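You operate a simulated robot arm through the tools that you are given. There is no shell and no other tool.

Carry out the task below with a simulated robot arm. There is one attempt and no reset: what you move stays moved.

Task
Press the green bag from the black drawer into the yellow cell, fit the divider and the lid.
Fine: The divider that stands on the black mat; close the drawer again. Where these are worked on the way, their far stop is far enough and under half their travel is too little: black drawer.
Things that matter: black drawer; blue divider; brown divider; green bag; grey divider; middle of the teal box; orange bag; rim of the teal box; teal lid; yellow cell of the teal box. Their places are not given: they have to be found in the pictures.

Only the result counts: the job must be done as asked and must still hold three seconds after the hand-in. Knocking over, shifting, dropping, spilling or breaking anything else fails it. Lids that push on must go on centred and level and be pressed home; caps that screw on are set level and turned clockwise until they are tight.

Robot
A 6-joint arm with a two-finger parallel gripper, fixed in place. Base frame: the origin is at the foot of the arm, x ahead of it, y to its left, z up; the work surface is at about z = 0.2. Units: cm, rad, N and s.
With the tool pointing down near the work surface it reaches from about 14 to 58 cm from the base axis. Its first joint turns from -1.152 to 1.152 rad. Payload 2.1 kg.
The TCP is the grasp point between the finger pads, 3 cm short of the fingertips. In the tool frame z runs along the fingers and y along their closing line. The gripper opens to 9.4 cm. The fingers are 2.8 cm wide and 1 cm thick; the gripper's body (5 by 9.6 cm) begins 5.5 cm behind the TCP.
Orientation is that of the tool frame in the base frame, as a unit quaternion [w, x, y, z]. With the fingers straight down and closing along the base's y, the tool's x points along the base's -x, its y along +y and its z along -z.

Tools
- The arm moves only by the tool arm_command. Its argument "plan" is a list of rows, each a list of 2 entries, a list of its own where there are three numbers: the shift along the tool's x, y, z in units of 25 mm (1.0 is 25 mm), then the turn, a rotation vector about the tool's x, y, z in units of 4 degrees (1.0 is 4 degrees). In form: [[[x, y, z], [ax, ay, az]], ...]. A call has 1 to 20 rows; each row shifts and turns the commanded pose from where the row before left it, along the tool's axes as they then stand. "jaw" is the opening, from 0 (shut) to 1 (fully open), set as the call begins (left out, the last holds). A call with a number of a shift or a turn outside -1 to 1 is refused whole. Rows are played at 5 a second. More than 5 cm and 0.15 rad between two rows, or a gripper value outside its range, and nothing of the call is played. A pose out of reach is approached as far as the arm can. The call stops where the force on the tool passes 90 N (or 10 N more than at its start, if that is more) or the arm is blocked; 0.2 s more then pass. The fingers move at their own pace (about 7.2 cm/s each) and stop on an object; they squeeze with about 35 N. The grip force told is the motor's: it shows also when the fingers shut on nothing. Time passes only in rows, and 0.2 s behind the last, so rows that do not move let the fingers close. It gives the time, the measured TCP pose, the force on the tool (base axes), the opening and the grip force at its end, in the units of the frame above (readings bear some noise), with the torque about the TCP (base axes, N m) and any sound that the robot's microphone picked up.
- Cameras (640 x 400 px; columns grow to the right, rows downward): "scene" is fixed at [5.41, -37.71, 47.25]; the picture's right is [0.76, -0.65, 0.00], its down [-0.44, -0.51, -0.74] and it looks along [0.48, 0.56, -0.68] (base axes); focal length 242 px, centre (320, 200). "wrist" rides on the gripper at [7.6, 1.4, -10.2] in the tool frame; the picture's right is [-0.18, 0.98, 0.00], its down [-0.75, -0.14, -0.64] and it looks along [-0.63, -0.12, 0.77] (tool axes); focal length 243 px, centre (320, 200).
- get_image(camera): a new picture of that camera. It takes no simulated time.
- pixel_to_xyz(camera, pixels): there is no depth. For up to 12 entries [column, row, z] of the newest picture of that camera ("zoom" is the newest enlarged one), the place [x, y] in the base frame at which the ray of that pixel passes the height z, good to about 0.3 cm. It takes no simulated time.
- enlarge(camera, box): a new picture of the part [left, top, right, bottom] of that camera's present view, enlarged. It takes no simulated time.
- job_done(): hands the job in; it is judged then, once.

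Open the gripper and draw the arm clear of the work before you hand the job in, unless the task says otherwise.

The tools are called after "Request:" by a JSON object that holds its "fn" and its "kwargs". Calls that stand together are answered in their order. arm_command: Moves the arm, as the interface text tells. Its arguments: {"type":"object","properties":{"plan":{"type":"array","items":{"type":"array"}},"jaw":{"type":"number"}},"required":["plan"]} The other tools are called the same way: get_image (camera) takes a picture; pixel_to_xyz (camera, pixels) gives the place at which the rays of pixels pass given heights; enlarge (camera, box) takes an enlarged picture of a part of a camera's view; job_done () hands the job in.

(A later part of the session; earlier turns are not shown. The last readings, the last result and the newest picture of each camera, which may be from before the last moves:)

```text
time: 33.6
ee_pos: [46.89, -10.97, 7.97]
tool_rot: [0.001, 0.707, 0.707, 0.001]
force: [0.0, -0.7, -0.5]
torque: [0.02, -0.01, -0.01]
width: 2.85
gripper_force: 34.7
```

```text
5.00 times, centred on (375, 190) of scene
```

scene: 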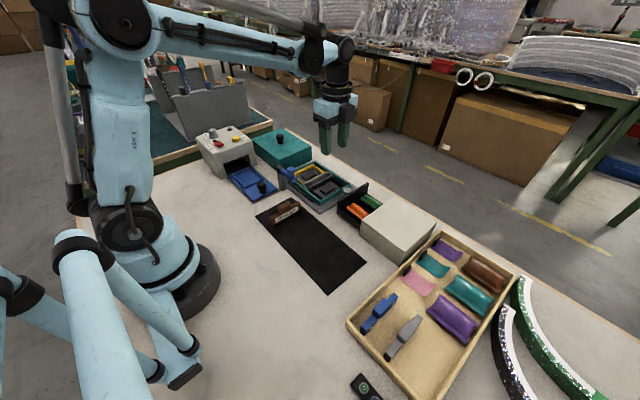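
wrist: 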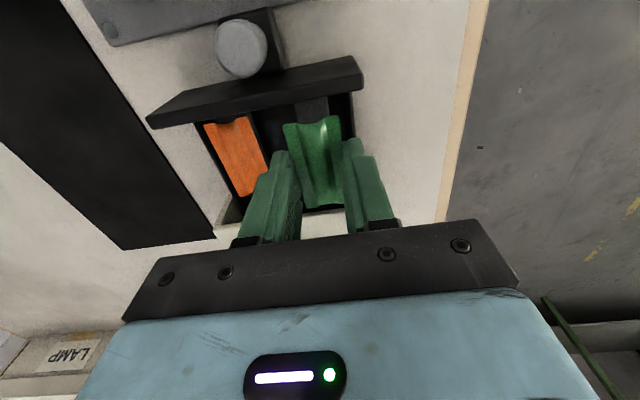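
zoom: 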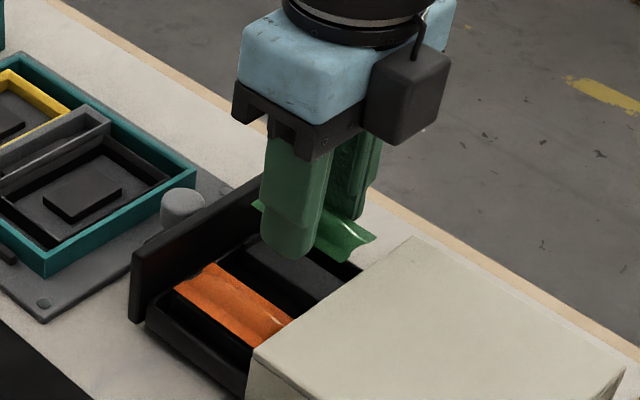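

The bag is lifted out cleanly. I'll raise it, carry it back toward (28,8,18) and turn the tool -90° so that the bag lies along x like the yellow cell.

Request:
{"fn": "arm_command", "kwargs": {"plan": [[[0, 0, -0.8], [0, 0, 0]], [[0, 0, -0.8], [0, 0, 0]], [[0, 0, -0.8], [0, 0, 0]], [[0, 0, -0.8], [0, 0, 0]], [[0, 0, -0.8], [0, 0, 0]], [[0.63, -0.63, 0], [0, 0, 0]], [[0.63, -0.63, 0], [0, 0, 0]], [[0.63, -0.63, 0], [0, 0, 0]], [[0.63, -0.63, 0], [0, 0, 0]], [[0.63, -0.63, 0], [0, 0, 0]], [[0.63, -0.63, 0], [0, 0, 0]], [[0.63, -0.63, 0], [0, 0, 0]], [[0.63, -0.63, 0], [0, 0, 0]], [[0.63, -0.63, 0], [0, 0, 0]], [[0.63, -0.63, 0], [0, 0, 0]], [[0.63, -0.63, 0], [0, 0, 0]], [[0.63, -0.63, 0], [0, 0, 0]], [[0, 0, 0], [0, 0, 0]]]}}

Request:
{"fn": "arm_command", "kwargs": {"plan": [[[0, 0, 0], [0, 0, -1]], [[0, 0, 0], [0, 0, -1]], [[0, 0, 0], [0, 0, -1]], [[0, 0, 0], [0, 0, -1]], [[0, 0, 0], [0, 0, -1]], [[0, 0, 0], [0, 0, -1]], [[0, 0, 0], [0, 0, -1]], [[0, 0, 0], [0, 0, -1]], [[0, 0, 0], [0, 0, -1]], [[0, 0, 0], [0, 0, -1]], [[0, 0, 0], [0, 0, -1]], [[0, 0, 0], [0, 0, -1]]]}}

Request:
{"fn": "arm_command", "kwargs": {"plan": [[[0, 0, 0], [0, 0, -1]], [[0, 0, 0], [0, 0, -1]], [[0, 0, 0], [0, 0, -1]], [[0, 0, 0], [0, 0, -1]], [[0, 0, 0], [0, 0, -1]], [[0, 0, 0], [0, 0, -1]], [[0, 0, 0], [0, 0, -1]], [[0, 0, 0], [0, 0, -1]], [[0, 0, 0], [0, 0, -1]], [[0, 0, 0], [0, 0, -1]], [[0, 0, 0], [0, 0, -0.5]], [[0, 0, 0], [0, 0, 0]]]}}

Request:
{"fn": "get_image", "kwargs": {"camera": "wrist"}}

Request:
{"fn": "get_image", "kwargs": {"camera": "scene"}}

```text
time: 37.5
ee_pos: [27.78, 7.94, 17.75]
tool_rot: [0.001, 0.707, 0.707, 0.002]
force: [-0.1, -0.2, 0.0]
torque: [0.0, -0.02, 0.02]
width: 2.87
gripper_force: 34.9
```

```text
time: 40.0
ee_pos: [27.86, 7.91, 17.8]
tool_rot: [0.001, 0.358, 0.934, 0.001]
force: [-0.5, -0.4, -0.5]
torque: [0.02, -0.01, -0.02]
width: 2.87
gripper_force: 35.5
```

```text
time: 42.6
ee_pos: [27.76, 7.89, 17.82]
tool_rot: [0.002, -0.002, 1.0, 0.0]
force: [-0.5, -0.5, -0.4]
torque: [0.0, 0.01, 0.02]
width: 2.87
gripper_force: 34.8
```

```text
taken
```

wrist: 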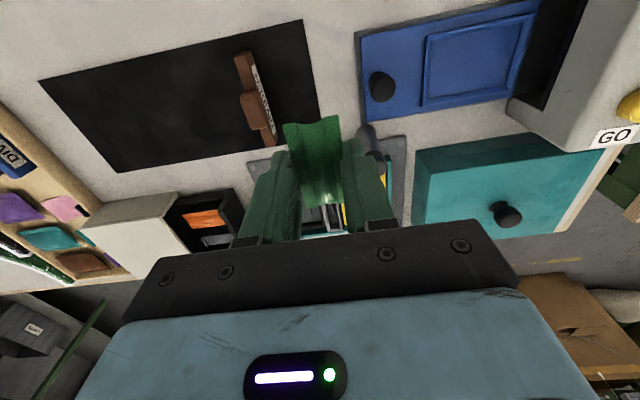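

```text
taken
```

scene: 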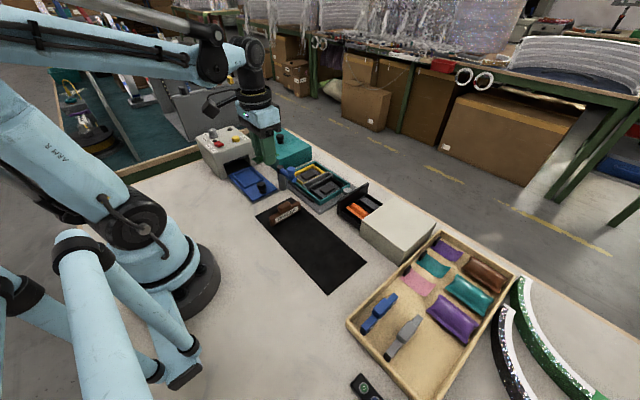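

The held bag blocks the view of the cell. I'll shift to the side (-y) and back so the cell appears right of the bag.

Request:
{"fn": "arm_command", "kwargs": {"plan": [[[0.4, -0.9, 0], [0, 0, 0]], [[0.4, -0.9, 0], [0, 0, 0]], [[0.4, -0.9, 0], [0, 0, 0]], [[0.4, -0.9, 0], [0, 0, 0]], [[0, 0, 0], [0, 0, 0]]]}}

Request:
{"fn": "get_image", "kwargs": {"camera": "wrist"}}

Request:
{"fn": "enlarge", "kwargs": {"camera": "wrist", "box": [330, 130, 490, 250]}}

Request:
{"fn": "enlarge", "kwargs": {"camera": "scene", "box": [280, 145, 370, 215]}}

```text
time: 43.9
ee_pos: [23.76, -0.98, 17.83]
tool_rot: [0.001, 0.0, 1.0, -0.001]
force: [-0.4, -0.8, 0.1]
torque: [-0.01, 0.0, -0.01]
width: 2.83
gripper_force: 35.2
```

```text
taken
```

wrist: 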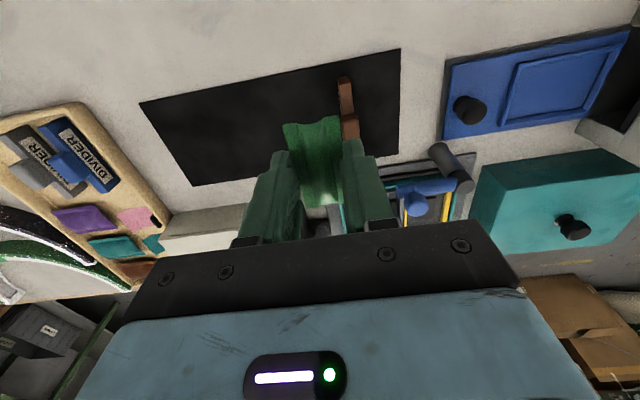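

```text
3.33 times, centred on (410, 190) of wrist
```

zoom: 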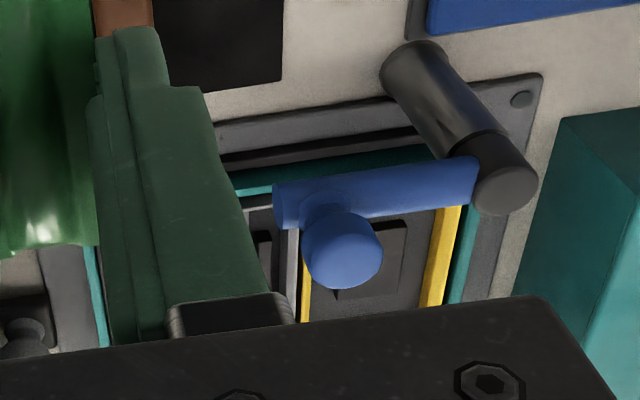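

```text
5.71 times, centred on (325, 180) of scene
```

zoom: 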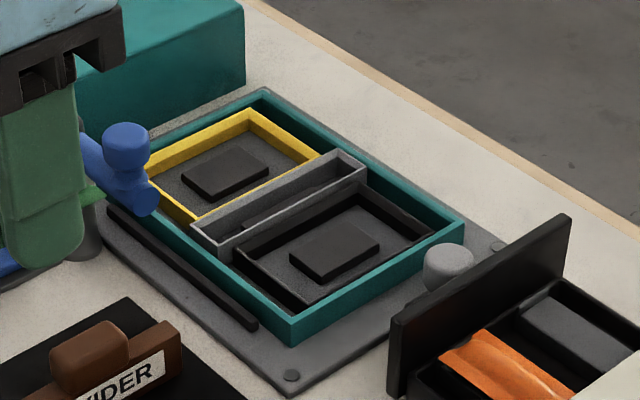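

Request:
{"fn": "pixel_to_xyz", "kwargs": {"camera": "scene", "pixels": [[294.4, 174.7, 2], [312.7, 163.9, 2], [325, 171.2, 2], [303.5, 183.9, 2], [308.5, 175.1, 1.2], [302.5, 209, 0.5], [319.7, 204.5, 0.5], [319.7, 201, 2], [349.8, 184.5, 2], [315, 160.5, 2], [328.4, 172, 2.5], [302, 186.5, 2.5]]}}

Request:
{"fn": "pixel_to_xyz", "kwargs": {"camera": "scene", "pixels": [[332, 172.3, 2.5], [305.4, 191.5, 2.5], [287.5, 173, 2], [351, 195, 0.5]]}}

```text
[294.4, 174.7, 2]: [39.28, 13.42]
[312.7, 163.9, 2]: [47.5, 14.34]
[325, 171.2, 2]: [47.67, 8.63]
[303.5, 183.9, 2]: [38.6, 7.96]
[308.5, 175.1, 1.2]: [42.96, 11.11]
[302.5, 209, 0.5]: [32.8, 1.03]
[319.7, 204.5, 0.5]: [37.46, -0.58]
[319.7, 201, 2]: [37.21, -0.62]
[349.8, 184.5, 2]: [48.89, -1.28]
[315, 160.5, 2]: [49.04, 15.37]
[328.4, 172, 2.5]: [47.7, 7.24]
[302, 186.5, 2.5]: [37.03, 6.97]
```

```text
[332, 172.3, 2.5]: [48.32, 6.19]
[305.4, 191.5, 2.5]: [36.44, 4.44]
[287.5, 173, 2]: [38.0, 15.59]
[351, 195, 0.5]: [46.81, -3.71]
```

Cell centre estimates give about (43.0, 11.1). I'll carry the bag over it at z≈17.8 and then check.

Request:
{"fn": "arm_command", "kwargs": {"plan": [[[-0.855, 0.537, 0], [0, 0, 0]], [[-0.855, 0.537, 0], [0, 0, 0]], [[-0.855, 0.537, 0], [0, 0, 0]], [[-0.855, 0.537, 0], [0, 0, 0]], [[-0.855, 0.537, 0], [0, 0, 0]], [[-0.855, 0.537, 0], [0, 0, 0]], [[-0.855, 0.537, 0], [0, 0, 0]], [[-0.855, 0.537, 0], [0, 0, 0]], [[-0.855, 0.537, 0], [0, 0, 0]], [[0, 0, 0.8], [0, 0, 0]], [[0, 0, 0.8], [0, 0, 0]], [[0, 0, 0.8], [0, 0, 0]], [[0, 0, 0], [0, 0, 0]]]}}

Request:
{"fn": "get_image", "kwargs": {"camera": "wrist"}}

Request:
{"fn": "enlarge", "kwargs": {"camera": "scene", "box": [260, 110, 380, 215]}}

```text
time: 46.6
ee_pos: [43.11, 11.02, 11.8]
tool_rot: [0.002, 0.0, 1.0, 0.0]
force: [0.2, -0.8, -0.4]
torque: [0.01, 0.04, 0.01]
width: 2.85
gripper_force: 35.2
```

```text
taken
```

wrist: 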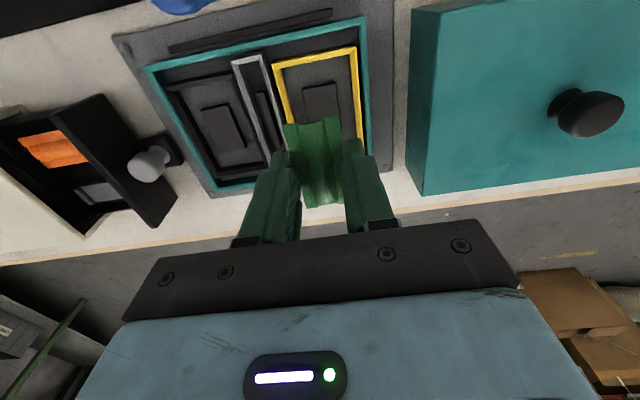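

```text
3.81 times, centred on (320, 162) of scene
```

zoom: 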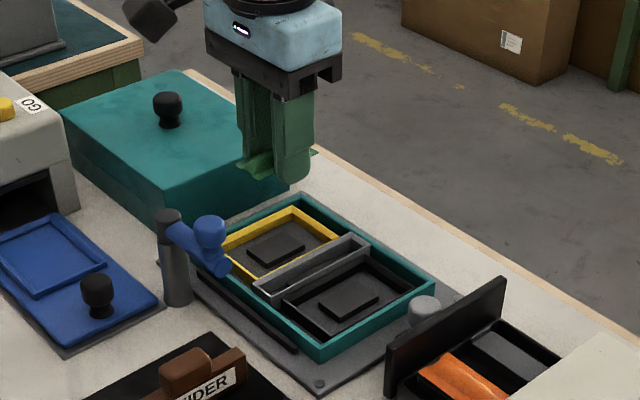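

I'll use this wrist view to refine the yellow frame and pad location.

Request:
{"fn": "enlarge", "kwargs": {"camera": "wrist", "box": [120, 0, 400, 200]}}

Request:
{"fn": "pixel_to_xyz", "kwargs": {"camera": "wrist", "pixels": [[272, 66, 2], [356, 47, 2], [363, 140, 2], [304, 88, 1.2], [336, 82, 1.2], [147, 68, 2], [364, 17, 2], [371, 150, 2], [214, 190, 2], [233, 61, 2.5], [264, 53, 2.5], [268, 155, 2.5]]}}

```text
2.00 times, centred on (260, 100) of wrist
```

zoom: 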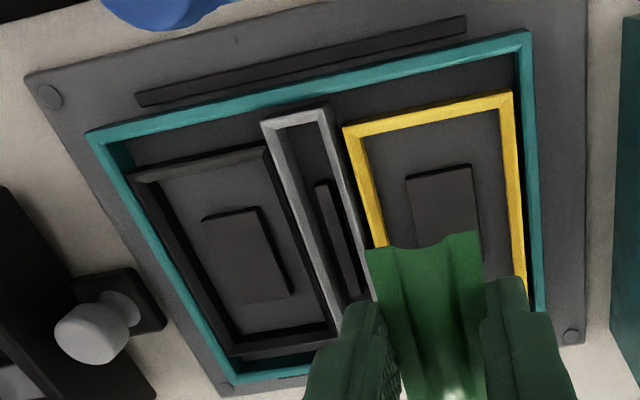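

```text
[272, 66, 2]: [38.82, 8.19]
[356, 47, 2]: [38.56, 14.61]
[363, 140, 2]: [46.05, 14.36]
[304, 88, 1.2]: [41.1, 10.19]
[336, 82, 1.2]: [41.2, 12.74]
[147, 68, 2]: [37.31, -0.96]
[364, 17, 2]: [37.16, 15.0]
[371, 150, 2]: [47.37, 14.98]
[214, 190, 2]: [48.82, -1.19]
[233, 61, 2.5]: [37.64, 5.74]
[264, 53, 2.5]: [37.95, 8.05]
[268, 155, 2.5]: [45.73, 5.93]
```

Yellow frame: y 8.2–14.4, centre about (43.1, 11.2–11.3). I'll nudge +0.2 in y and descend to TCP z≈5.2.

Request:
{"fn": "arm_command", "kwargs": {"plan": [[[0, 0.1, 0], [0, 0, 0]], [[0, 0, 0.7], [0, 0, 0]], [[0, 0, 0.7], [0, 0, 0]], [[0, 0, 0.6], [0, 0, 0]], [[0, 0, 0.4], [0, 0, 0]], [[0, 0, 0.2], [0, 0, 0]], [[0, 0, 0], [0, 0, 0]]]}}

Request:
{"fn": "get_image", "kwargs": {"camera": "wrist"}}

Request:
{"fn": "enlarge", "kwargs": {"camera": "scene", "box": [270, 130, 370, 210]}}

```text
time: 48.2
ee_pos: [43.13, 11.21, 5.33]
tool_rot: [0.002, 0.0, 1.0, 0.0]
force: [-0.3, 0.4, -0.3]
torque: [0.01, -0.01, 0.03]
width: 2.84
gripper_force: 35.1
```

```text
taken
```

wrist: 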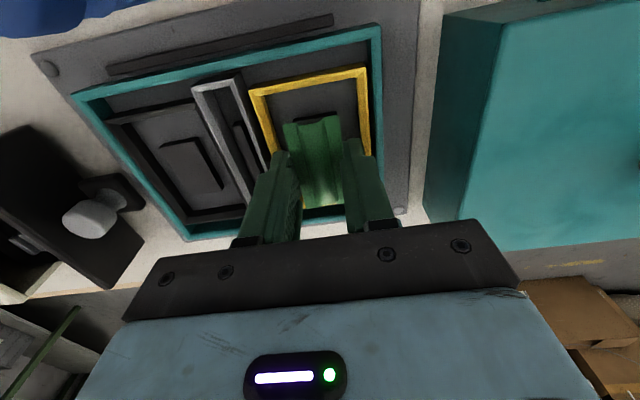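

```text
5.00 times, centred on (320, 170) of scene
```

zoom: 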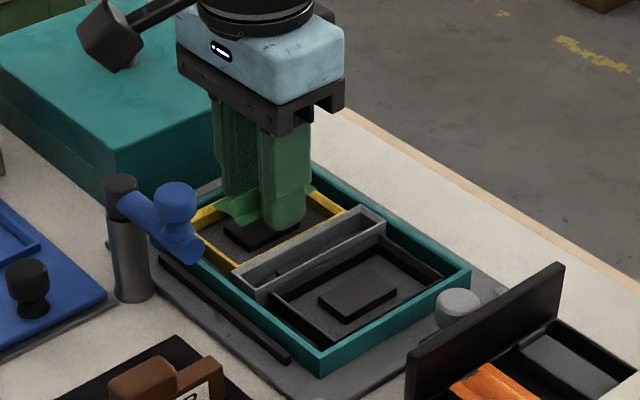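

The bag is centred in the yellow frame. I'll lower in small steps until contact.

Request:
{"fn": "arm_command", "kwargs": {"plan": [[[0, 0, 0.1], [0, 0, 0]], [[0, 0, 0.1], [0, 0, 0]], [[0, 0, 0.1], [0, 0, 0]], [[0, 0, 0.1], [0, 0, 0]], [[0, 0, 0], [0, 0, 0]]]}}

Request:
{"fn": "enlarge", "kwargs": {"camera": "scene", "box": [270, 130, 370, 210]}}

```text
time: 49.5
ee_pos: [43.07, 11.25, 4.57]
tool_rot: [0.001, -0.001, 1.0, -0.001]
force: [-0.9, -2.6, 18.6]
torque: [0.24, 0.25, 0.11]
width: 2.82
gripper_force: 35.0
```

```text
5.00 times, centred on (320, 170) of scene
```

zoom: 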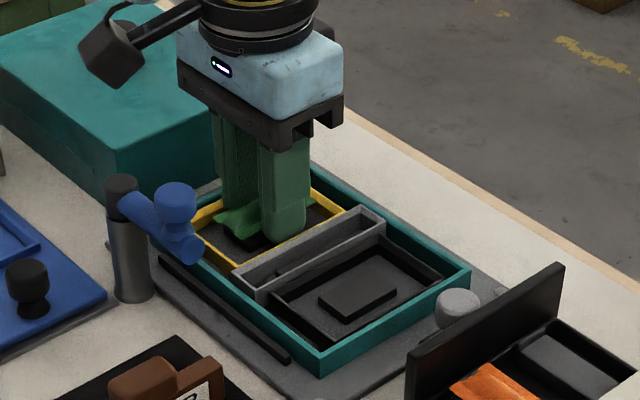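

Contact at 18.6 N (tips ≈1.57). I'll press a bit further while holding.

Request:
{"fn": "arm_command", "kwargs": {"plan": [[[0, 0, 0.05], [0, 0, 0]], [[0, 0, 0.05], [0, 0, 0]], [[0, 0, 0.05], [0, 0, 0]], [[0, 0, 0], [0, 0, 0]]]}}

Request:
{"fn": "enlarge", "kwargs": {"camera": "scene", "box": [270, 130, 370, 210]}}

Request:
{"fn": "enlarge", "kwargs": {"camera": "wrist", "box": [220, 40, 420, 240]}}

```text
time: 50.1
ee_pos: [43.14, 11.19, 4.43]
tool_rot: [0.002, 0.0, 1.0, 0.0]
force: [0.1, -0.4, 18.2]
torque: [0.28, 0.14, 0.09]
width: 2.85
gripper_force: 35.3
stopped in row 3: the force on the tool passed its limit at 97 N (the readings are from after the stop); the commanded pose is now the measured one
```

```text
5.00 times, centred on (320, 170) of scene
```

zoom: 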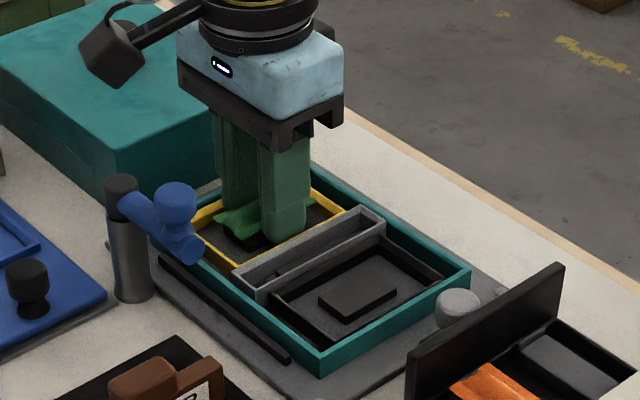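

```text
2.00 times, centred on (320, 140) of wrist
```

zoom: 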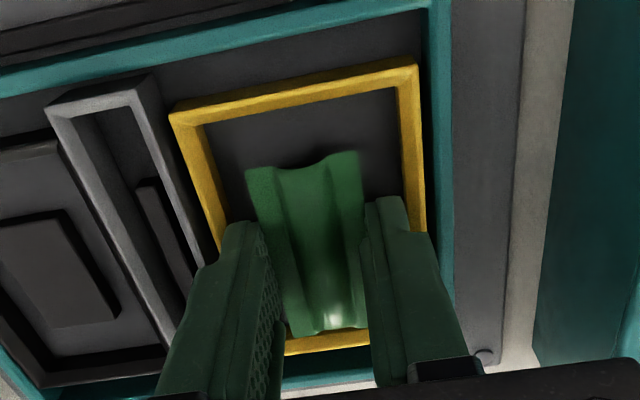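

It is stiff now (peak 97 N). I'll relieve the load slightly, open just a little (to about 3.3 cm, so as not to press the frame) and lift clear.

Request:
{"fn": "arm_command", "kwargs": {"plan": [[[0, 0, -0.04], [0, 0, 0]], [[0, 0, 0], [0, 0, 0]]]}}

Request:
{"fn": "arm_command", "kwargs": {"plan": [[[0, 0, 0], [0, 0, 0]], [[0, 0, 0], [0, 0, 0]], [[0, 0, -0.1], [0, 0, 0]], [[0, 0, -0.2], [0, 0, 0]], [[0, 0, -0.4], [0, 0, 0]], [[0, 0, -0.6], [0, 0, 0]], [[0, 0, 0], [0, 0, 0]]], "jaw": 0.355}}

Request:
{"fn": "get_image", "kwargs": {"camera": "wrist"}}

Request:
{"fn": "enlarge", "kwargs": {"camera": "scene", "box": [270, 130, 370, 210]}}

```text
time: 50.7
ee_pos: [43.15, 11.19, 4.46]
tool_rot: [0.0, 0.0, 1.0, 0.0]
force: [0.5, -0.1, -0.9]
torque: [0.05, -0.03, 0.01]
width: 2.87
gripper_force: 34.8
```

```text
time: 52.3
ee_pos: [43.18, 11.21, 7.79]
tool_rot: [-0.001, 0.0, 1.0, 0.0]
force: [-0.1, 0.3, -0.7]
torque: [0.0, 0.0, 0.02]
width: 3.37
gripper_force: 0.1
```

```text
taken
```

wrist: 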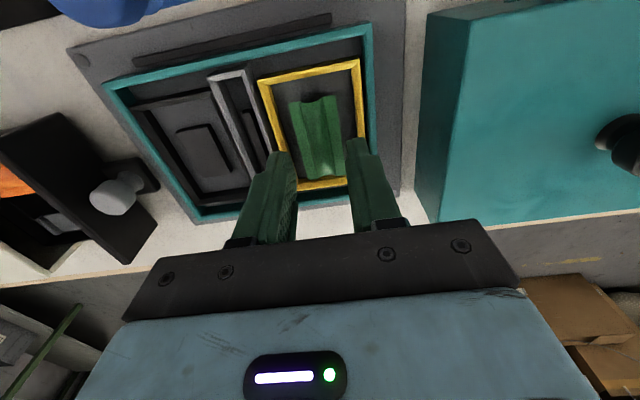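

```text
5.00 times, centred on (320, 170) of scene
```

zoom: 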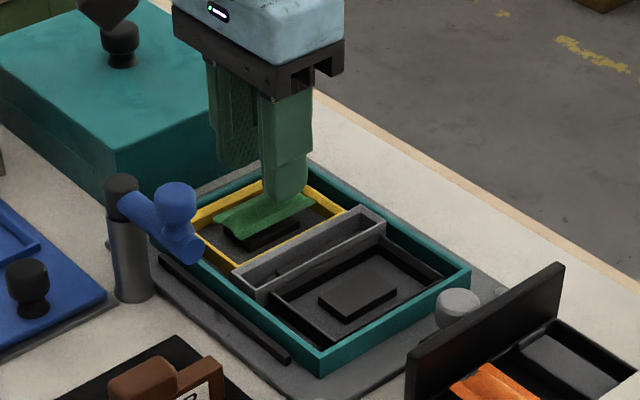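

The bag rests on the pad in the yellow cell. I'll zoom to check its centring.

Request:
{"fn": "enlarge", "kwargs": {"camera": "wrist", "box": [230, 30, 410, 220]}}

Request:
{"fn": "pixel_to_xyz", "kwargs": {"camera": "wrist", "pixels": [[288, 102, 2], [336, 95, 2], [344, 173, 2], [305, 178, 2], [258, 82, 2], [360, 60, 2], [363, 138, 2], [300, 188, 2], [347, 178, 2]]}}

```text
2.11 times, centred on (320, 125) of wrist
```

zoom: 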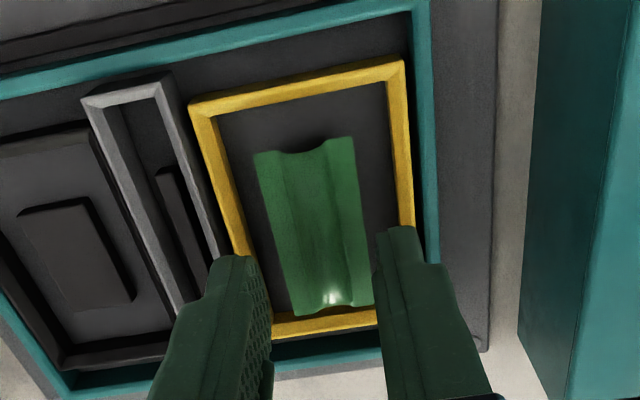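

```text
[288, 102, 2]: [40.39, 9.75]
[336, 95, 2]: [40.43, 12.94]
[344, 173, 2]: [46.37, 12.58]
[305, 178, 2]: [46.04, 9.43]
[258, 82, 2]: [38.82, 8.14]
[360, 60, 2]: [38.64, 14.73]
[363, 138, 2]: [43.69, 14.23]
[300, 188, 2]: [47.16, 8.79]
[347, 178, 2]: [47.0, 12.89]
```

The bag is well centred (bag ≈(43.3,11.2), frame ≈(43.0,11.3)). I'll close the fingers and press down on its middle.

Request:
{"fn": "arm_command", "kwargs": {"plan": [[[0, 0, 0], [0, 0, 0]], [[0, 0, 0], [0, 0, 0]], [[0, 0, 0], [0, 0, 0]], [[0, 0, 0.4], [0, 0, 0]], [[0, 0, 0.2], [0, 0, 0]], [[0, 0, 0.1], [0, 0, 0]], [[0, 0, 0.1], [0, 0, 0]], [[0, 0, 0], [0, 0, 0]]], "jaw": 0}}

Request:
{"fn": "arm_command", "kwargs": {"plan": [[[0, 0, 0.05], [0, 0, 0]], [[0, 0, 0.05], [0, 0, 0]], [[0, 0, 0.05], [0, 0, 0]], [[0, 0, 0.05], [0, 0, 0]], [[0, 0, 0], [0, 0, 0]]]}}

```text
time: 54.1
ee_pos: [43.12, 11.19, 5.8]
tool_rot: [0.0, 0.0, 1.0, 0.0]
force: [-0.7, 0.9, 3.8]
torque: [-0.01, 0.01, 0.03]
width: 0.0
gripper_force: 33.1
```

```text
time: 55.0
ee_pos: [43.2, 11.32, 5.67]
tool_rot: [0.0, 0.001, 1.0, -0.001]
force: [-0.3, -0.2, 28.8]
torque: [-0.02, 0.0, -0.01]
width: 0.01
gripper_force: 32.9
stopped in row 4: the force on the tool passed its limit at 95 N (the readings are from after the stop); the commanded pose is now the measured one
```

Bag top met at tips z≈2.7, with 95 N peak. I'll lift and look.

Request:
{"fn": "arm_command", "kwargs": {"plan": [[[0, 0, -0.2], [0, 0, 0]], [[0, 0, -0.6], [0, 0, 0]], [[0, 0, -0.8], [0, 0, 0]], [[0, 0, -0.8], [0, 0, 0]], [[0.6, -0.4, -0.4], [0, 0, 0]], [[0.6, -0.4, -0.4], [0, 0, 0]], [[0.6, -0.4, -0.4], [0, 0, 0]], [[0, 0, 0], [0, 0, 0]]]}}

Request:
{"fn": "get_image", "kwargs": {"camera": "wrist"}}

Request:
{"fn": "enlarge", "kwargs": {"camera": "wrist", "box": [220, 60, 440, 220]}}

Request:
{"fn": "enlarge", "kwargs": {"camera": "scene", "box": [280, 145, 360, 205]}}

```text
time: 56.8
ee_pos: [38.61, 8.19, 14.48]
tool_rot: [0.0, 0.0, 1.0, -0.001]
force: [-0.2, 0.2, -0.5]
torque: [0.01, 0.02, 0.04]
width: 0.03
gripper_force: 33.0
```

```text
taken
```

wrist: 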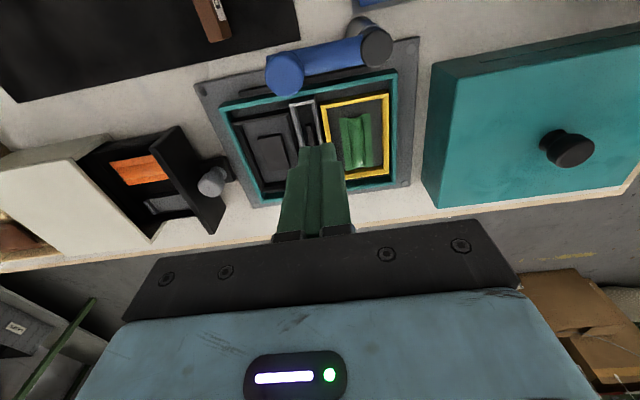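

```text
2.50 times, centred on (330, 140) of wrist
```

zoom: 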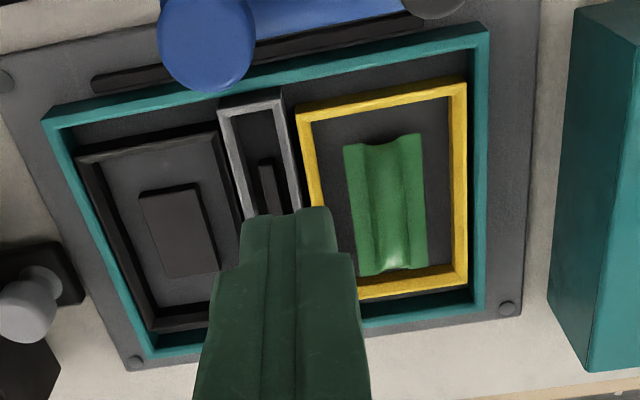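

```text
6.67 times, centred on (320, 175) of scene
```

zoom: 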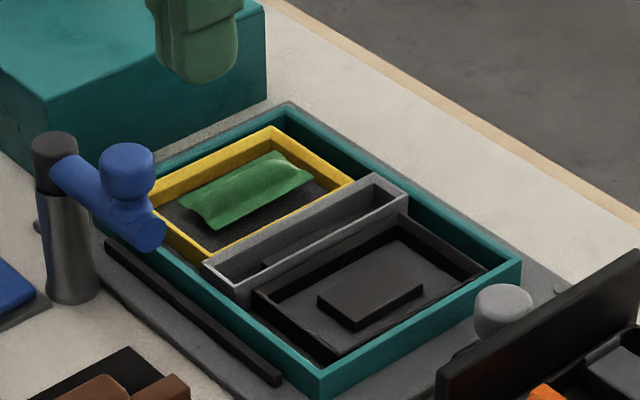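

I'll triangulate the bag's corners to see how deep it sits.

Request:
{"fn": "pixel_to_xyz", "kwargs": {"camera": "wrist", "pixels": [[340, 119.2, 1.5], [340, 119.2, 2.5], [366, 112.8, 1.5], [366, 112.8, 2.5], [346.8, 170, 1.5], [346.8, 170, 2.5], [320, 103.5, 2], [386, 95, 2]]}}

Request:
{"fn": "pixel_to_xyz", "kwargs": {"camera": "scene", "pixels": [[304, 179.2, 1.5], [304, 179.2, 2], [304, 179.2, 2.5], [299, 175, 1.5], [299, 175, 2], [299, 175, 2.5], [319, 171.2, 1.5], [319, 171.2, 2], [319, 171.2, 2.5]]}}

```text
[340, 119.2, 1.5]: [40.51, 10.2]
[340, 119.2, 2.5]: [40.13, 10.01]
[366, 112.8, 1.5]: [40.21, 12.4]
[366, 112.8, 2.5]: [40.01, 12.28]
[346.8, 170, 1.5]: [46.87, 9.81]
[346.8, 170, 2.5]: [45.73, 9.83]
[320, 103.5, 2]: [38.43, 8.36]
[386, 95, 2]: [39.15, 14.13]
```

```text
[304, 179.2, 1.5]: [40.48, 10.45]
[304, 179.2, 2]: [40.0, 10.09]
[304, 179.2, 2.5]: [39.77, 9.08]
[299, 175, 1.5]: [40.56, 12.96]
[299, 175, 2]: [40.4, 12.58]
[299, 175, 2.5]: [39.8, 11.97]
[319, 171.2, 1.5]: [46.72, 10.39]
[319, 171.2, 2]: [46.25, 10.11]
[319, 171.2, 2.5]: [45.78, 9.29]
```

The flanges lie at about z 2.0, level with the yellow frame, bag at x 40.3–46.4, y 9.9–12.6. Next the brown divider: I'll raise, move over it and tilt to look straight down.

Request:
{"fn": "arm_command", "kwargs": {"plan": [[[0, 0, -0.8], [0, 0, 0]], [[0, 0, -0.8], [0, 0, 0]], [[0.8, -0.42, 0], [0, 0, 0]], [[0.8, -0.42, 0], [0, 0, 0]], [[0.8, -0.42, 0], [0, 0, 0]], [[0.8, -0.42, 0], [0, 0, 0]], [[0.64, -0.42, 0], [0, 0, 0]], [[0, 0, 0], [0, 1, 0]], [[0, 0, 0], [0, 1, 0]], [[0, 0, 0], [0, 1, 0]], [[0, 0, 0], [0, 1, 0]], [[0, 0, 0], [0, 1, 0]], [[0, 0, 0], [0, 1, 0]], [[0, 0, 0], [0, 1, 0]], [[0, 0, 0], [0, 1, 0]], [[0, 0, 0], [0, 1, 0]], [[0, 0, 0], [0, 0.8, 0]], [[0, 0, 0], [0, 0, 0]]], "jaw": 1}}

Request:
{"fn": "get_image", "kwargs": {"camera": "wrist"}}

Request:
{"fn": "enlarge", "kwargs": {"camera": "scene", "box": [250, 180, 330, 240]}}

```text
time: 60.6
ee_pos: [29.03, 3.27, 18.51]
tool_rot: [-0.219, 0.001, 0.976, 0.001]
force: [0.3, -0.6, 0.5]
torque: [0.02, 0.01, 0.04]
width: 9.41
gripper_force: 0.1
out of reach, approached as far as the arm can: row 15, 16, 17
```

```text
taken
```

wrist: 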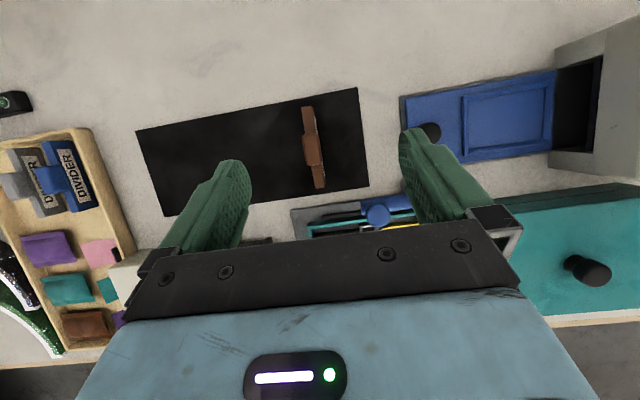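

```text
6.67 times, centred on (290, 210) of scene
```

zoom: 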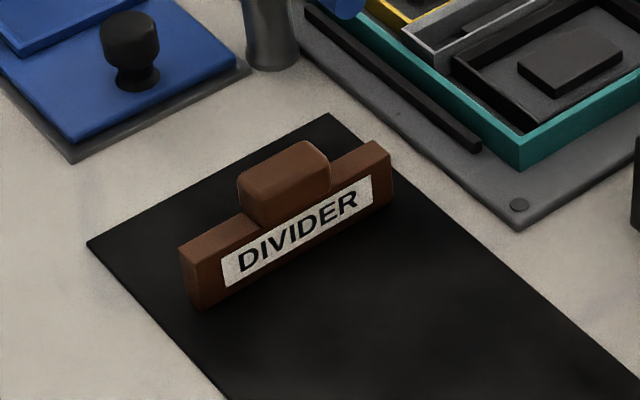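

Request:
{"fn": "enlarge", "kwargs": {"camera": "wrist", "box": [250, 80, 390, 210]}}

Request:
{"fn": "pixel_to_xyz", "kwargs": {"camera": "scene", "pixels": [[272, 226.5, 0.2], [272, 226.5, 0.5], [304.5, 206.5, 0.3], [269, 217.5, 2.5], [269, 217.5, 3], [300.8, 202.5, 2.5], [300.8, 202.5, 3], [283, 211, 3], [297, 205, 3], [283, 202, 4], [292, 198, 4], [288, 198, 4.5]]}}

```text
3.08 times, centred on (320, 145) of wrist
```

zoom: 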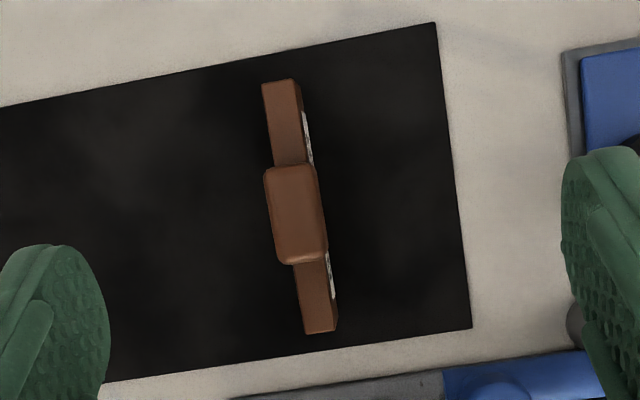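

```text
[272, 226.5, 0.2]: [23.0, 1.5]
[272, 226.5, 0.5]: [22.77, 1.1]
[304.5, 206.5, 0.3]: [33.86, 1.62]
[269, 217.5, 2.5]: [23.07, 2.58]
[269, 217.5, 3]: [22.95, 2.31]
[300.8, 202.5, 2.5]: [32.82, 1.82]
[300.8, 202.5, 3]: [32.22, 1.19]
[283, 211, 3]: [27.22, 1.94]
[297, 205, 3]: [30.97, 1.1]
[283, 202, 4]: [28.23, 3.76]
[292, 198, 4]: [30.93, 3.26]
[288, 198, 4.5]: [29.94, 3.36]
```

Request:
{"fn": "pixel_to_xyz", "kwargs": {"camera": "wrist", "pixels": [[307, 106.7, 2.7], [320, 187.9, 2.7], [302.1, 135.9, 4.3], [318.7, 134, 4.3], [321.9, 163.5, 4.3], [306.4, 165.1, 4.3], [301.2, 107.4, 2.7], [313.4, 106.5, 2.7], [315, 188.5, 2.7], [325.5, 187, 2.7], [365, 125, 0.2], [360, 94, 0.2]]}}

```text
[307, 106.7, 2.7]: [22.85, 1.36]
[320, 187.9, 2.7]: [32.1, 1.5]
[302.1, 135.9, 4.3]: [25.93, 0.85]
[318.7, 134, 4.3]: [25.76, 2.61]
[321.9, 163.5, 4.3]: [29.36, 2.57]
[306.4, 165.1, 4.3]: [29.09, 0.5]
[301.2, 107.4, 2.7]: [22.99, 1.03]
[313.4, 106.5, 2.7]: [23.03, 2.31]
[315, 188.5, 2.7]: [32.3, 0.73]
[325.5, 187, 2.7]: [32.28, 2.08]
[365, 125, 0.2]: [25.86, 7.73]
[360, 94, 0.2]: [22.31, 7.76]
```

Divider: plate x 22.9–32.3, y≈1.6, handle (27.55, 1.6), plate top z≈2.9. I'll undo the tilt partly and check where the commanded pose stands.

Request:
{"fn": "arm_command", "kwargs": {"plan": [[[0, 0, 0], [0, -1, 0]], [[0, 0, 0], [0, -1, 0]], [[0, 0, 0], [0, -1, 0]], [[0, 0, 0], [0, -1, 0]], [[0, 0, 0], [0, -1, 0]], [[0, 0, 0], [0, 0, 0]]]}}

```text
time: 62.0
ee_pos: [29.14, 2.99, 18.43]
tool_rot: [-0.046, 0.001, 0.999, 0.001]
force: [0.6, -0.5, 0.3]
torque: [0.0, 0.03, -0.02]
width: 9.42
gripper_force: 0.1
```

Remaining tilt is 5.3°. I'll straighten it, move over the handle at (27.55,1.6), and descend to z≈10.

Request:
{"fn": "arm_command", "kwargs": {"plan": [[[0, 0, 0], [0, -0.66, 0]], [[0, 0, 0], [0, -0.66, 0]], [[0.31, -0.28, 0], [0, 0, 0]], [[0.31, -0.28, 0], [0, 0, 0]], [[0, 0, 0.8], [0, 0, 0]], [[0, 0, 0.8], [0, 0, 0]], [[0, 0, 0.8], [0, 0, 0]], [[0, 0, 0.8], [0, 0, 0]], [[0, 0, 0], [0, 0, 0]]], "jaw": 0.5}}

Request:
{"fn": "get_image", "kwargs": {"camera": "wrist"}}

Request:
{"fn": "enlarge", "kwargs": {"camera": "scene", "box": [230, 150, 350, 240]}}

```text
time: 64.0
ee_pos: [27.42, 1.56, 10.56]
tool_rot: [0.0, 0.001, 1.0, 0.001]
force: [-0.4, -0.2, 0.9]
torque: [-0.04, -0.01, -0.03]
width: 4.7
gripper_force: 0.0
```

```text
taken
```

wrist: 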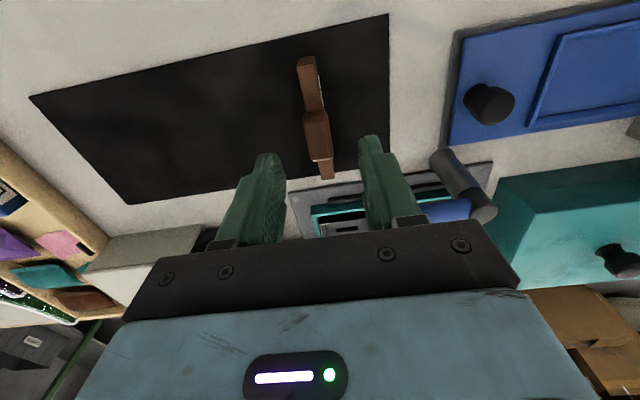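

```text
4.44 times, centred on (290, 195) of scene
```

zoom: 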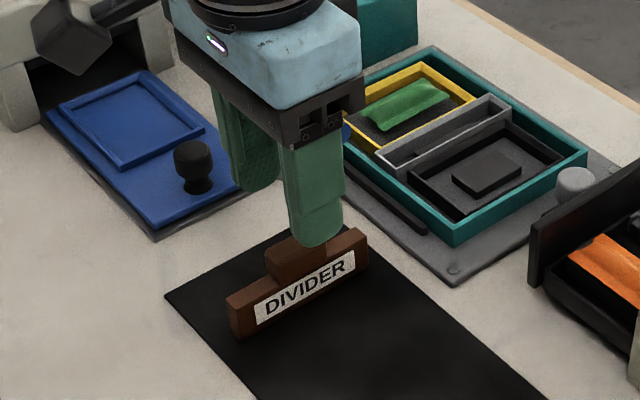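

Aligned over the handle; I'll descend to TCP z≈6.3 and grip.

Request:
{"fn": "arm_command", "kwargs": {"plan": [[[0, 0, 0.6], [0, 0, 0]], [[0, 0, 0.6], [0, 0, 0]], [[0, 0, 0.3], [0, 0, 0]], [[0, 0, 0.2], [0, 0, 0]], [[0, 0, 0], [0, 0, 0]]]}}

Request:
{"fn": "get_image", "kwargs": {"camera": "wrist"}}

Request:
{"fn": "enlarge", "kwargs": {"camera": "scene", "box": [230, 150, 350, 240]}}

```text
time: 65.2
ee_pos: [27.45, 1.71, 6.32]
tool_rot: [0.0, 0.002, 1.0, 0.002]
force: [-0.4, 0.5, -0.2]
torque: [-0.02, -0.04, 0.03]
width: 4.7
gripper_force: 0.1
```

```text
taken
```

wrist: 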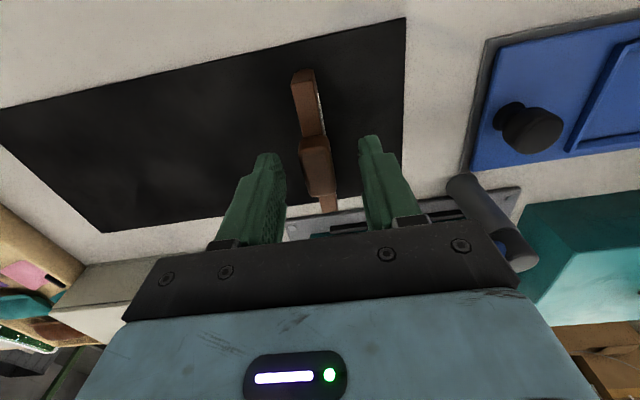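

```text
4.44 times, centred on (290, 195) of scene
```

zoom: 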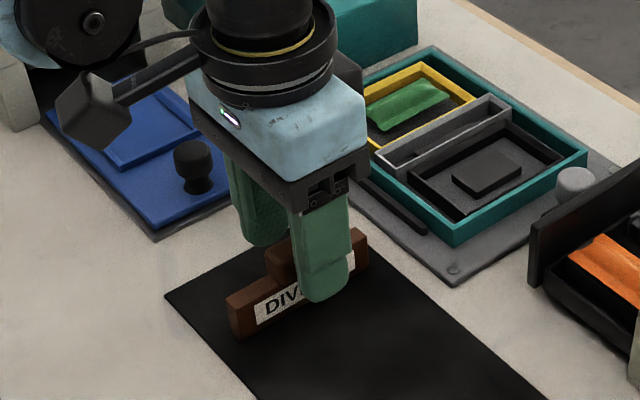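

The handle is between the fingers. I'll close.

Request:
{"fn": "arm_command", "kwargs": {"plan": [[[0, 0, 0], [0, 0, 0]], [[0, 0, 0], [0, 0, 0]], [[0, 0, 0], [0, 0, 0]], [[0, 0, 0], [0, 0, 0]]], "jaw": 0}}

Request:
{"fn": "arm_command", "kwargs": {"plan": [[[0, 0, -0.2], [0, 0, 0]], [[0, 0, -0.4], [0, 0, 0]], [[0, 0, -0.6], [0, 0, 0]], [[0, 0, -0.8], [0, 0, 0]], [[0, 0, -0.8], [0, 0, 0]], [[0, 0, 0], [0, 0, 0]]]}}

Request:
{"fn": "get_image", "kwargs": {"camera": "wrist"}}

Request:
{"fn": "enlarge", "kwargs": {"camera": "scene", "box": [230, 140, 350, 230]}}

```text
time: 66.2
ee_pos: [27.38, 1.59, 6.4]
tool_rot: [0.0, 0.001, 1.0, 0.001]
force: [0.8, -0.3, 0.1]
torque: [0.0, 0.03, 0.03]
width: 1.69
gripper_force: 35.1
```

```text
time: 67.6
ee_pos: [27.35, 1.54, 13.4]
tool_rot: [0.0, 0.001, 1.0, 0.001]
force: [0.2, 0.1, -1.0]
torque: [0.01, 0.01, 0.0]
width: 1.68
gripper_force: 35.0
```

```text
taken
```

wrist: 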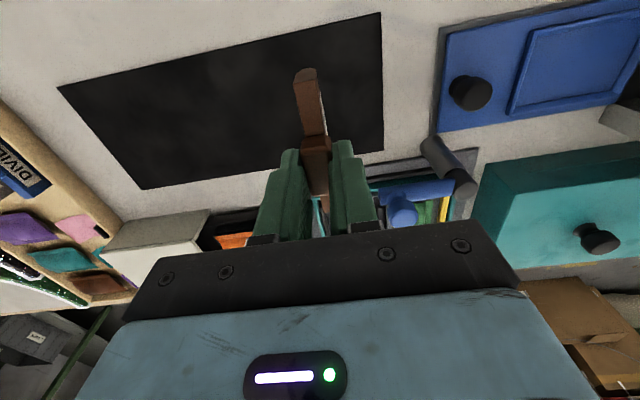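

```text
4.44 times, centred on (290, 185) of scene
```

zoom: 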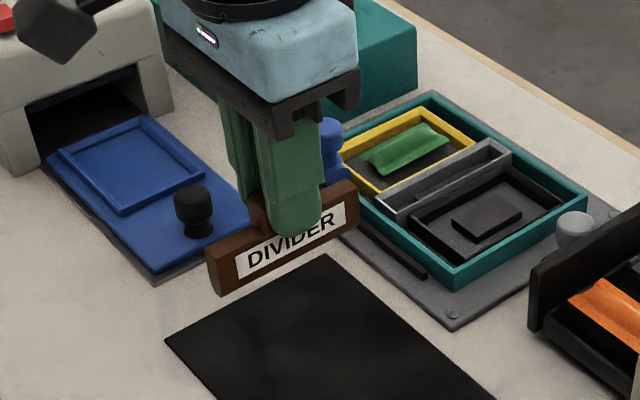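

Divider gripped (1.69 cm) and lifted. I'll raise it and carry it above the slot at about (42.5,6.6,18).

Request:
{"fn": "arm_command", "kwargs": {"plan": [[[0, 0, -0.92], [0, 0, 0]], [[0, 0, -0.92], [0, 0, 0]], [[-0.86, 0.29, 0], [0, 0, 0]], [[-0.86, 0.29, 0], [0, 0, 0]], [[-0.86, 0.29, 0], [0, 0, 0]], [[-0.86, 0.29, 0], [0, 0, 0]], [[-0.86, 0.29, 0], [0, 0, 0]], [[-0.86, 0.29, 0], [0, 0, 0]], [[-0.86, 0.29, 0], [0, 0, 0]], [[0, 0, 0], [0, 0, 0]]]}}

Request:
{"fn": "get_image", "kwargs": {"camera": "wrist"}}

Request:
{"fn": "enlarge", "kwargs": {"camera": "wrist", "box": [200, 20, 420, 200]}}

Request:
{"fn": "enlarge", "kwargs": {"camera": "scene", "box": [280, 120, 370, 205]}}

```text
time: 69.8
ee_pos: [42.58, 6.69, 17.95]
tool_rot: [0.0, 0.002, 1.0, 0.001]
force: [0.7, 0.0, -0.4]
torque: [0.0, -0.03, 0.02]
width: 1.68
gripper_force: 35.0
```

```text
taken
```

wrist: 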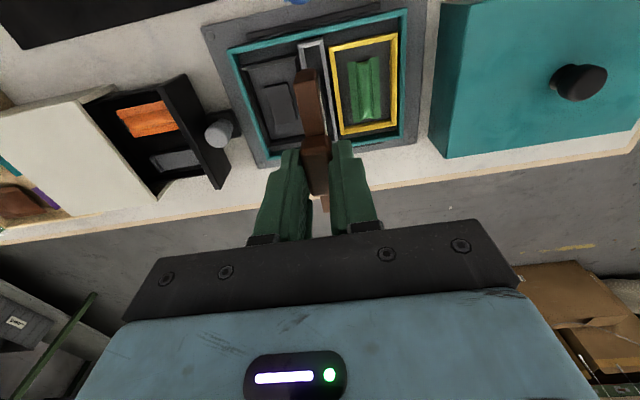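

```text
2.22 times, centred on (310, 110) of wrist
```

zoom: 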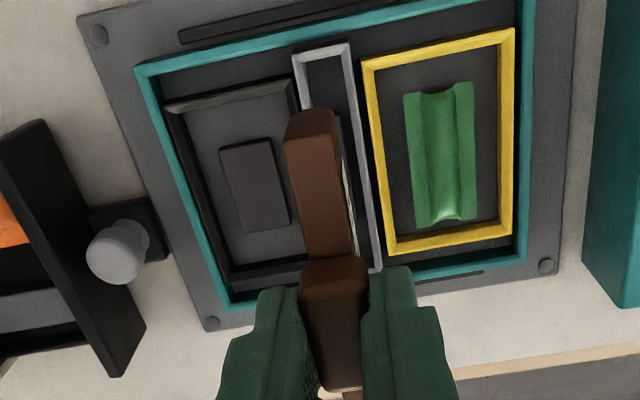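

```text
4.71 times, centred on (325, 162) of scene
```

zoom: 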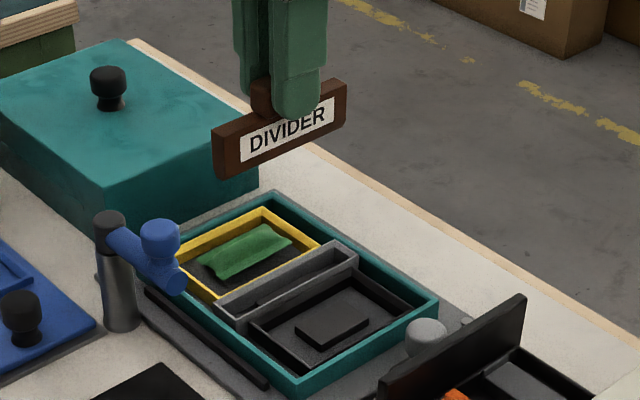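

I'll convert the slot, teal rim and yellow frame corners from both views.

Request:
{"fn": "pixel_to_xyz", "kwargs": {"camera": "wrist", "pixels": [[297.4, 44.7, 2], [297.4, 44.7, 3], [323.5, 39.7, 2], [323.5, 39.7, 3], [337.9, 141.5, 2], [337.9, 141.5, 3], [226.7, 50.5, 2], [400, 19.9, 2], [403.2, 137.9, 2], [269.5, 158.6, 2], [302.3, 47.8, 2.5], [320.4, 45.1, 2.5]]}}

Request:
{"fn": "pixel_to_xyz", "kwargs": {"camera": "scene", "pixels": [[303.1, 183.7, 2], [303.1, 183.7, 3], [307.2, 187.9, 2], [307.2, 187.9, 3], [333.1, 175.6, 2], [333.1, 175.6, 3], [328.6, 170.9, 2], [328.6, 170.9, 3]]}}

Request:
{"fn": "pixel_to_xyz", "kwargs": {"camera": "wrist", "pixels": [[328.9, 47.8, 2], [396.9, 33.4, 2], [396.5, 126.2, 2], [339.7, 134.8, 2]]}}

```text
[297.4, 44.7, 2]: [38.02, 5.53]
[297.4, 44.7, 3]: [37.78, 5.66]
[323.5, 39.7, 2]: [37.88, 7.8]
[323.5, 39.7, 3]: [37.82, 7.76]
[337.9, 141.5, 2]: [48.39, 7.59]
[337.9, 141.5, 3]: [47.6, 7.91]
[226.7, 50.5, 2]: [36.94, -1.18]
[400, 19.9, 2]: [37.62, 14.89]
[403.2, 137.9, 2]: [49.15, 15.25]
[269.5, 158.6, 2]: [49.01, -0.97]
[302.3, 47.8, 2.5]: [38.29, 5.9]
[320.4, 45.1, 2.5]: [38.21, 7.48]
```

```text
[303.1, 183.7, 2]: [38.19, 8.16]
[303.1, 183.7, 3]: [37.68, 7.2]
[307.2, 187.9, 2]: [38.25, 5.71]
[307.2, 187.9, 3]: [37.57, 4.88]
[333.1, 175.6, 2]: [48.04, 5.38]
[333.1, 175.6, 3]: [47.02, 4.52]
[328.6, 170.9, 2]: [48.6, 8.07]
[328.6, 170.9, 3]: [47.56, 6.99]
```

```text
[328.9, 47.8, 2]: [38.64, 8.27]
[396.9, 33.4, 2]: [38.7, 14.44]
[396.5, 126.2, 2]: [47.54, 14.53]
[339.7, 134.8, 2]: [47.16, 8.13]
```

The slot outer is x 37.9–48.2, y 5.6–7.85 (centre ≈ (43.05, 6.7)). I'll zoom in on the held divider's near end to find its offset in the grip.

Request:
{"fn": "enlarge", "kwargs": {"camera": "wrist", "box": [280, 30, 350, 110]}}

Request:
{"fn": "enlarge", "kwargs": {"camera": "scene", "box": [295, 120, 345, 165]}}

```text
5.00 times, centred on (315, 70) of wrist
```

zoom: 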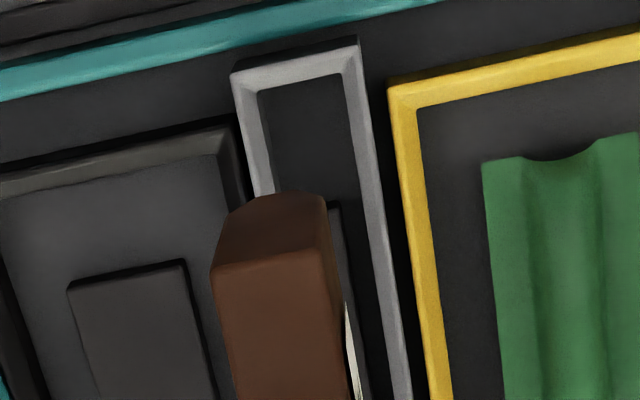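

```text
8.89 times, centred on (320, 142) of scene
```

zoom: 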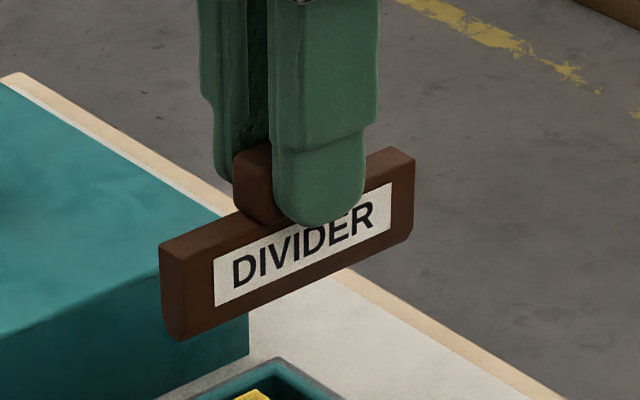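

Request:
{"fn": "pixel_to_xyz", "kwargs": {"camera": "wrist", "pixels": [[293.4, 84.4, 14.45], [317.4, 83, 14.45], [296, 73, 11.85], [316.5, 70, 11.85], [298.5, 62, 2.2], [322, 56, 2.2]]}}

Request:
{"fn": "pixel_to_xyz", "kwargs": {"camera": "scene", "pixels": [[302, 147.1, 14.45], [304.25, 148.5, 14.45], [330.5, 137.2, 14.45], [328.1, 136, 14.45], [304.25, 157.75, 11.85], [330.3, 146.3, 11.85]]}}

```text
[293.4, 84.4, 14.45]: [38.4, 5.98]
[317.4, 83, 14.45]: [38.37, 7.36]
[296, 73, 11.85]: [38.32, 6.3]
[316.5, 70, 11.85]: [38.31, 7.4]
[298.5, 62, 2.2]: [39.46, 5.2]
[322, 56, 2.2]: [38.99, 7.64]
```

```text
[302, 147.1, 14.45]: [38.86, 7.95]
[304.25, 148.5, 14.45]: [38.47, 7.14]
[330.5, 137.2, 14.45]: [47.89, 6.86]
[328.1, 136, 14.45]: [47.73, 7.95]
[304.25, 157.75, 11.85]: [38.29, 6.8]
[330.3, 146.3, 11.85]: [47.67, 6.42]
```

Divider centre in grip ≈ (43.1, 6.68) now, matching the slot (43.05, 6.7). I'll descend to just above the slot and check.

Request:
{"fn": "arm_command", "kwargs": {"plan": [[[0, 0, 0.8], [0, 0, 0]], [[0, 0, 0.8], [0, 0, 0]], [[0, 0, 0.8], [0, 0, 0]], [[0, 0, 0.8], [0, 0, 0]], [[0, 0, 0.36], [0, 0, 0]], [[0, 0, 0], [0, 0, 0]]]}}

Request:
{"fn": "enlarge", "kwargs": {"camera": "wrist", "box": [220, 0, 400, 160]}}

Request:
{"fn": "enlarge", "kwargs": {"camera": "scene", "box": [290, 140, 350, 200]}}

```text
time: 71.2
ee_pos: [42.57, 6.53, 8.91]
tool_rot: [0.0, 0.001, 1.0, 0.0]
force: [0.5, -0.1, -0.9]
torque: [-0.01, 0.05, 0.0]
width: 1.68
gripper_force: 34.6
```

```text
2.50 times, centred on (310, 80) of wrist
```

zoom: 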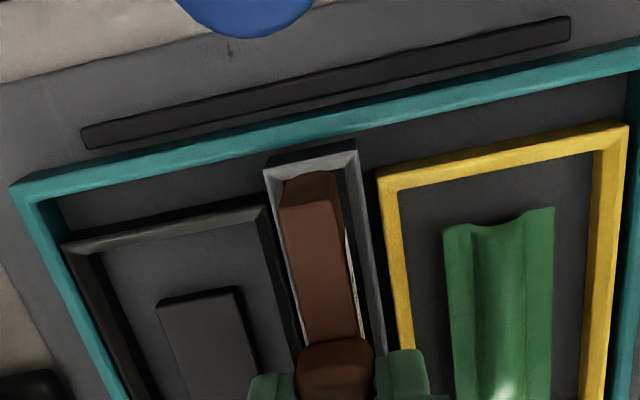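

```text
6.67 times, centred on (320, 170) of scene
```

zoom: 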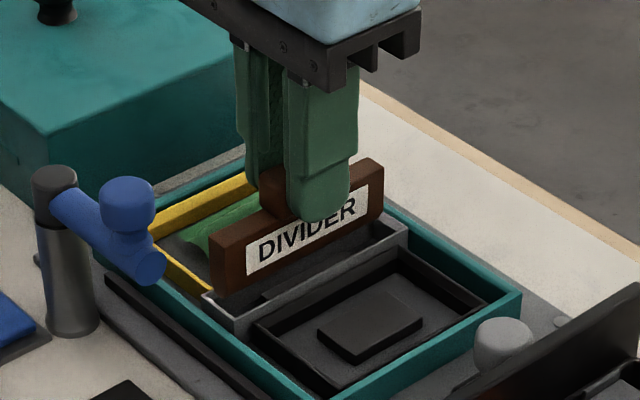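

I'll zoom in further on the divider end versus the slot.

Request:
{"fn": "enlarge", "kwargs": {"camera": "wrist", "box": [275, 40, 345, 120]}}

Request:
{"fn": "enlarge", "kwargs": {"camera": "scene", "box": [298, 155, 338, 195]}}

```text
5.00 times, centred on (310, 80) of wrist
```

zoom: 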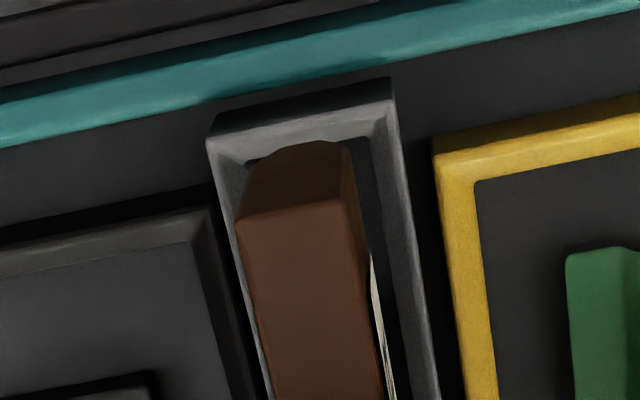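

```text
10.00 times, centred on (318, 175) of scene
```

zoom: 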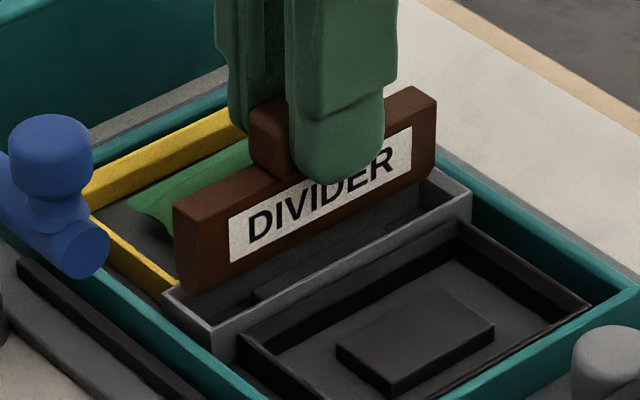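

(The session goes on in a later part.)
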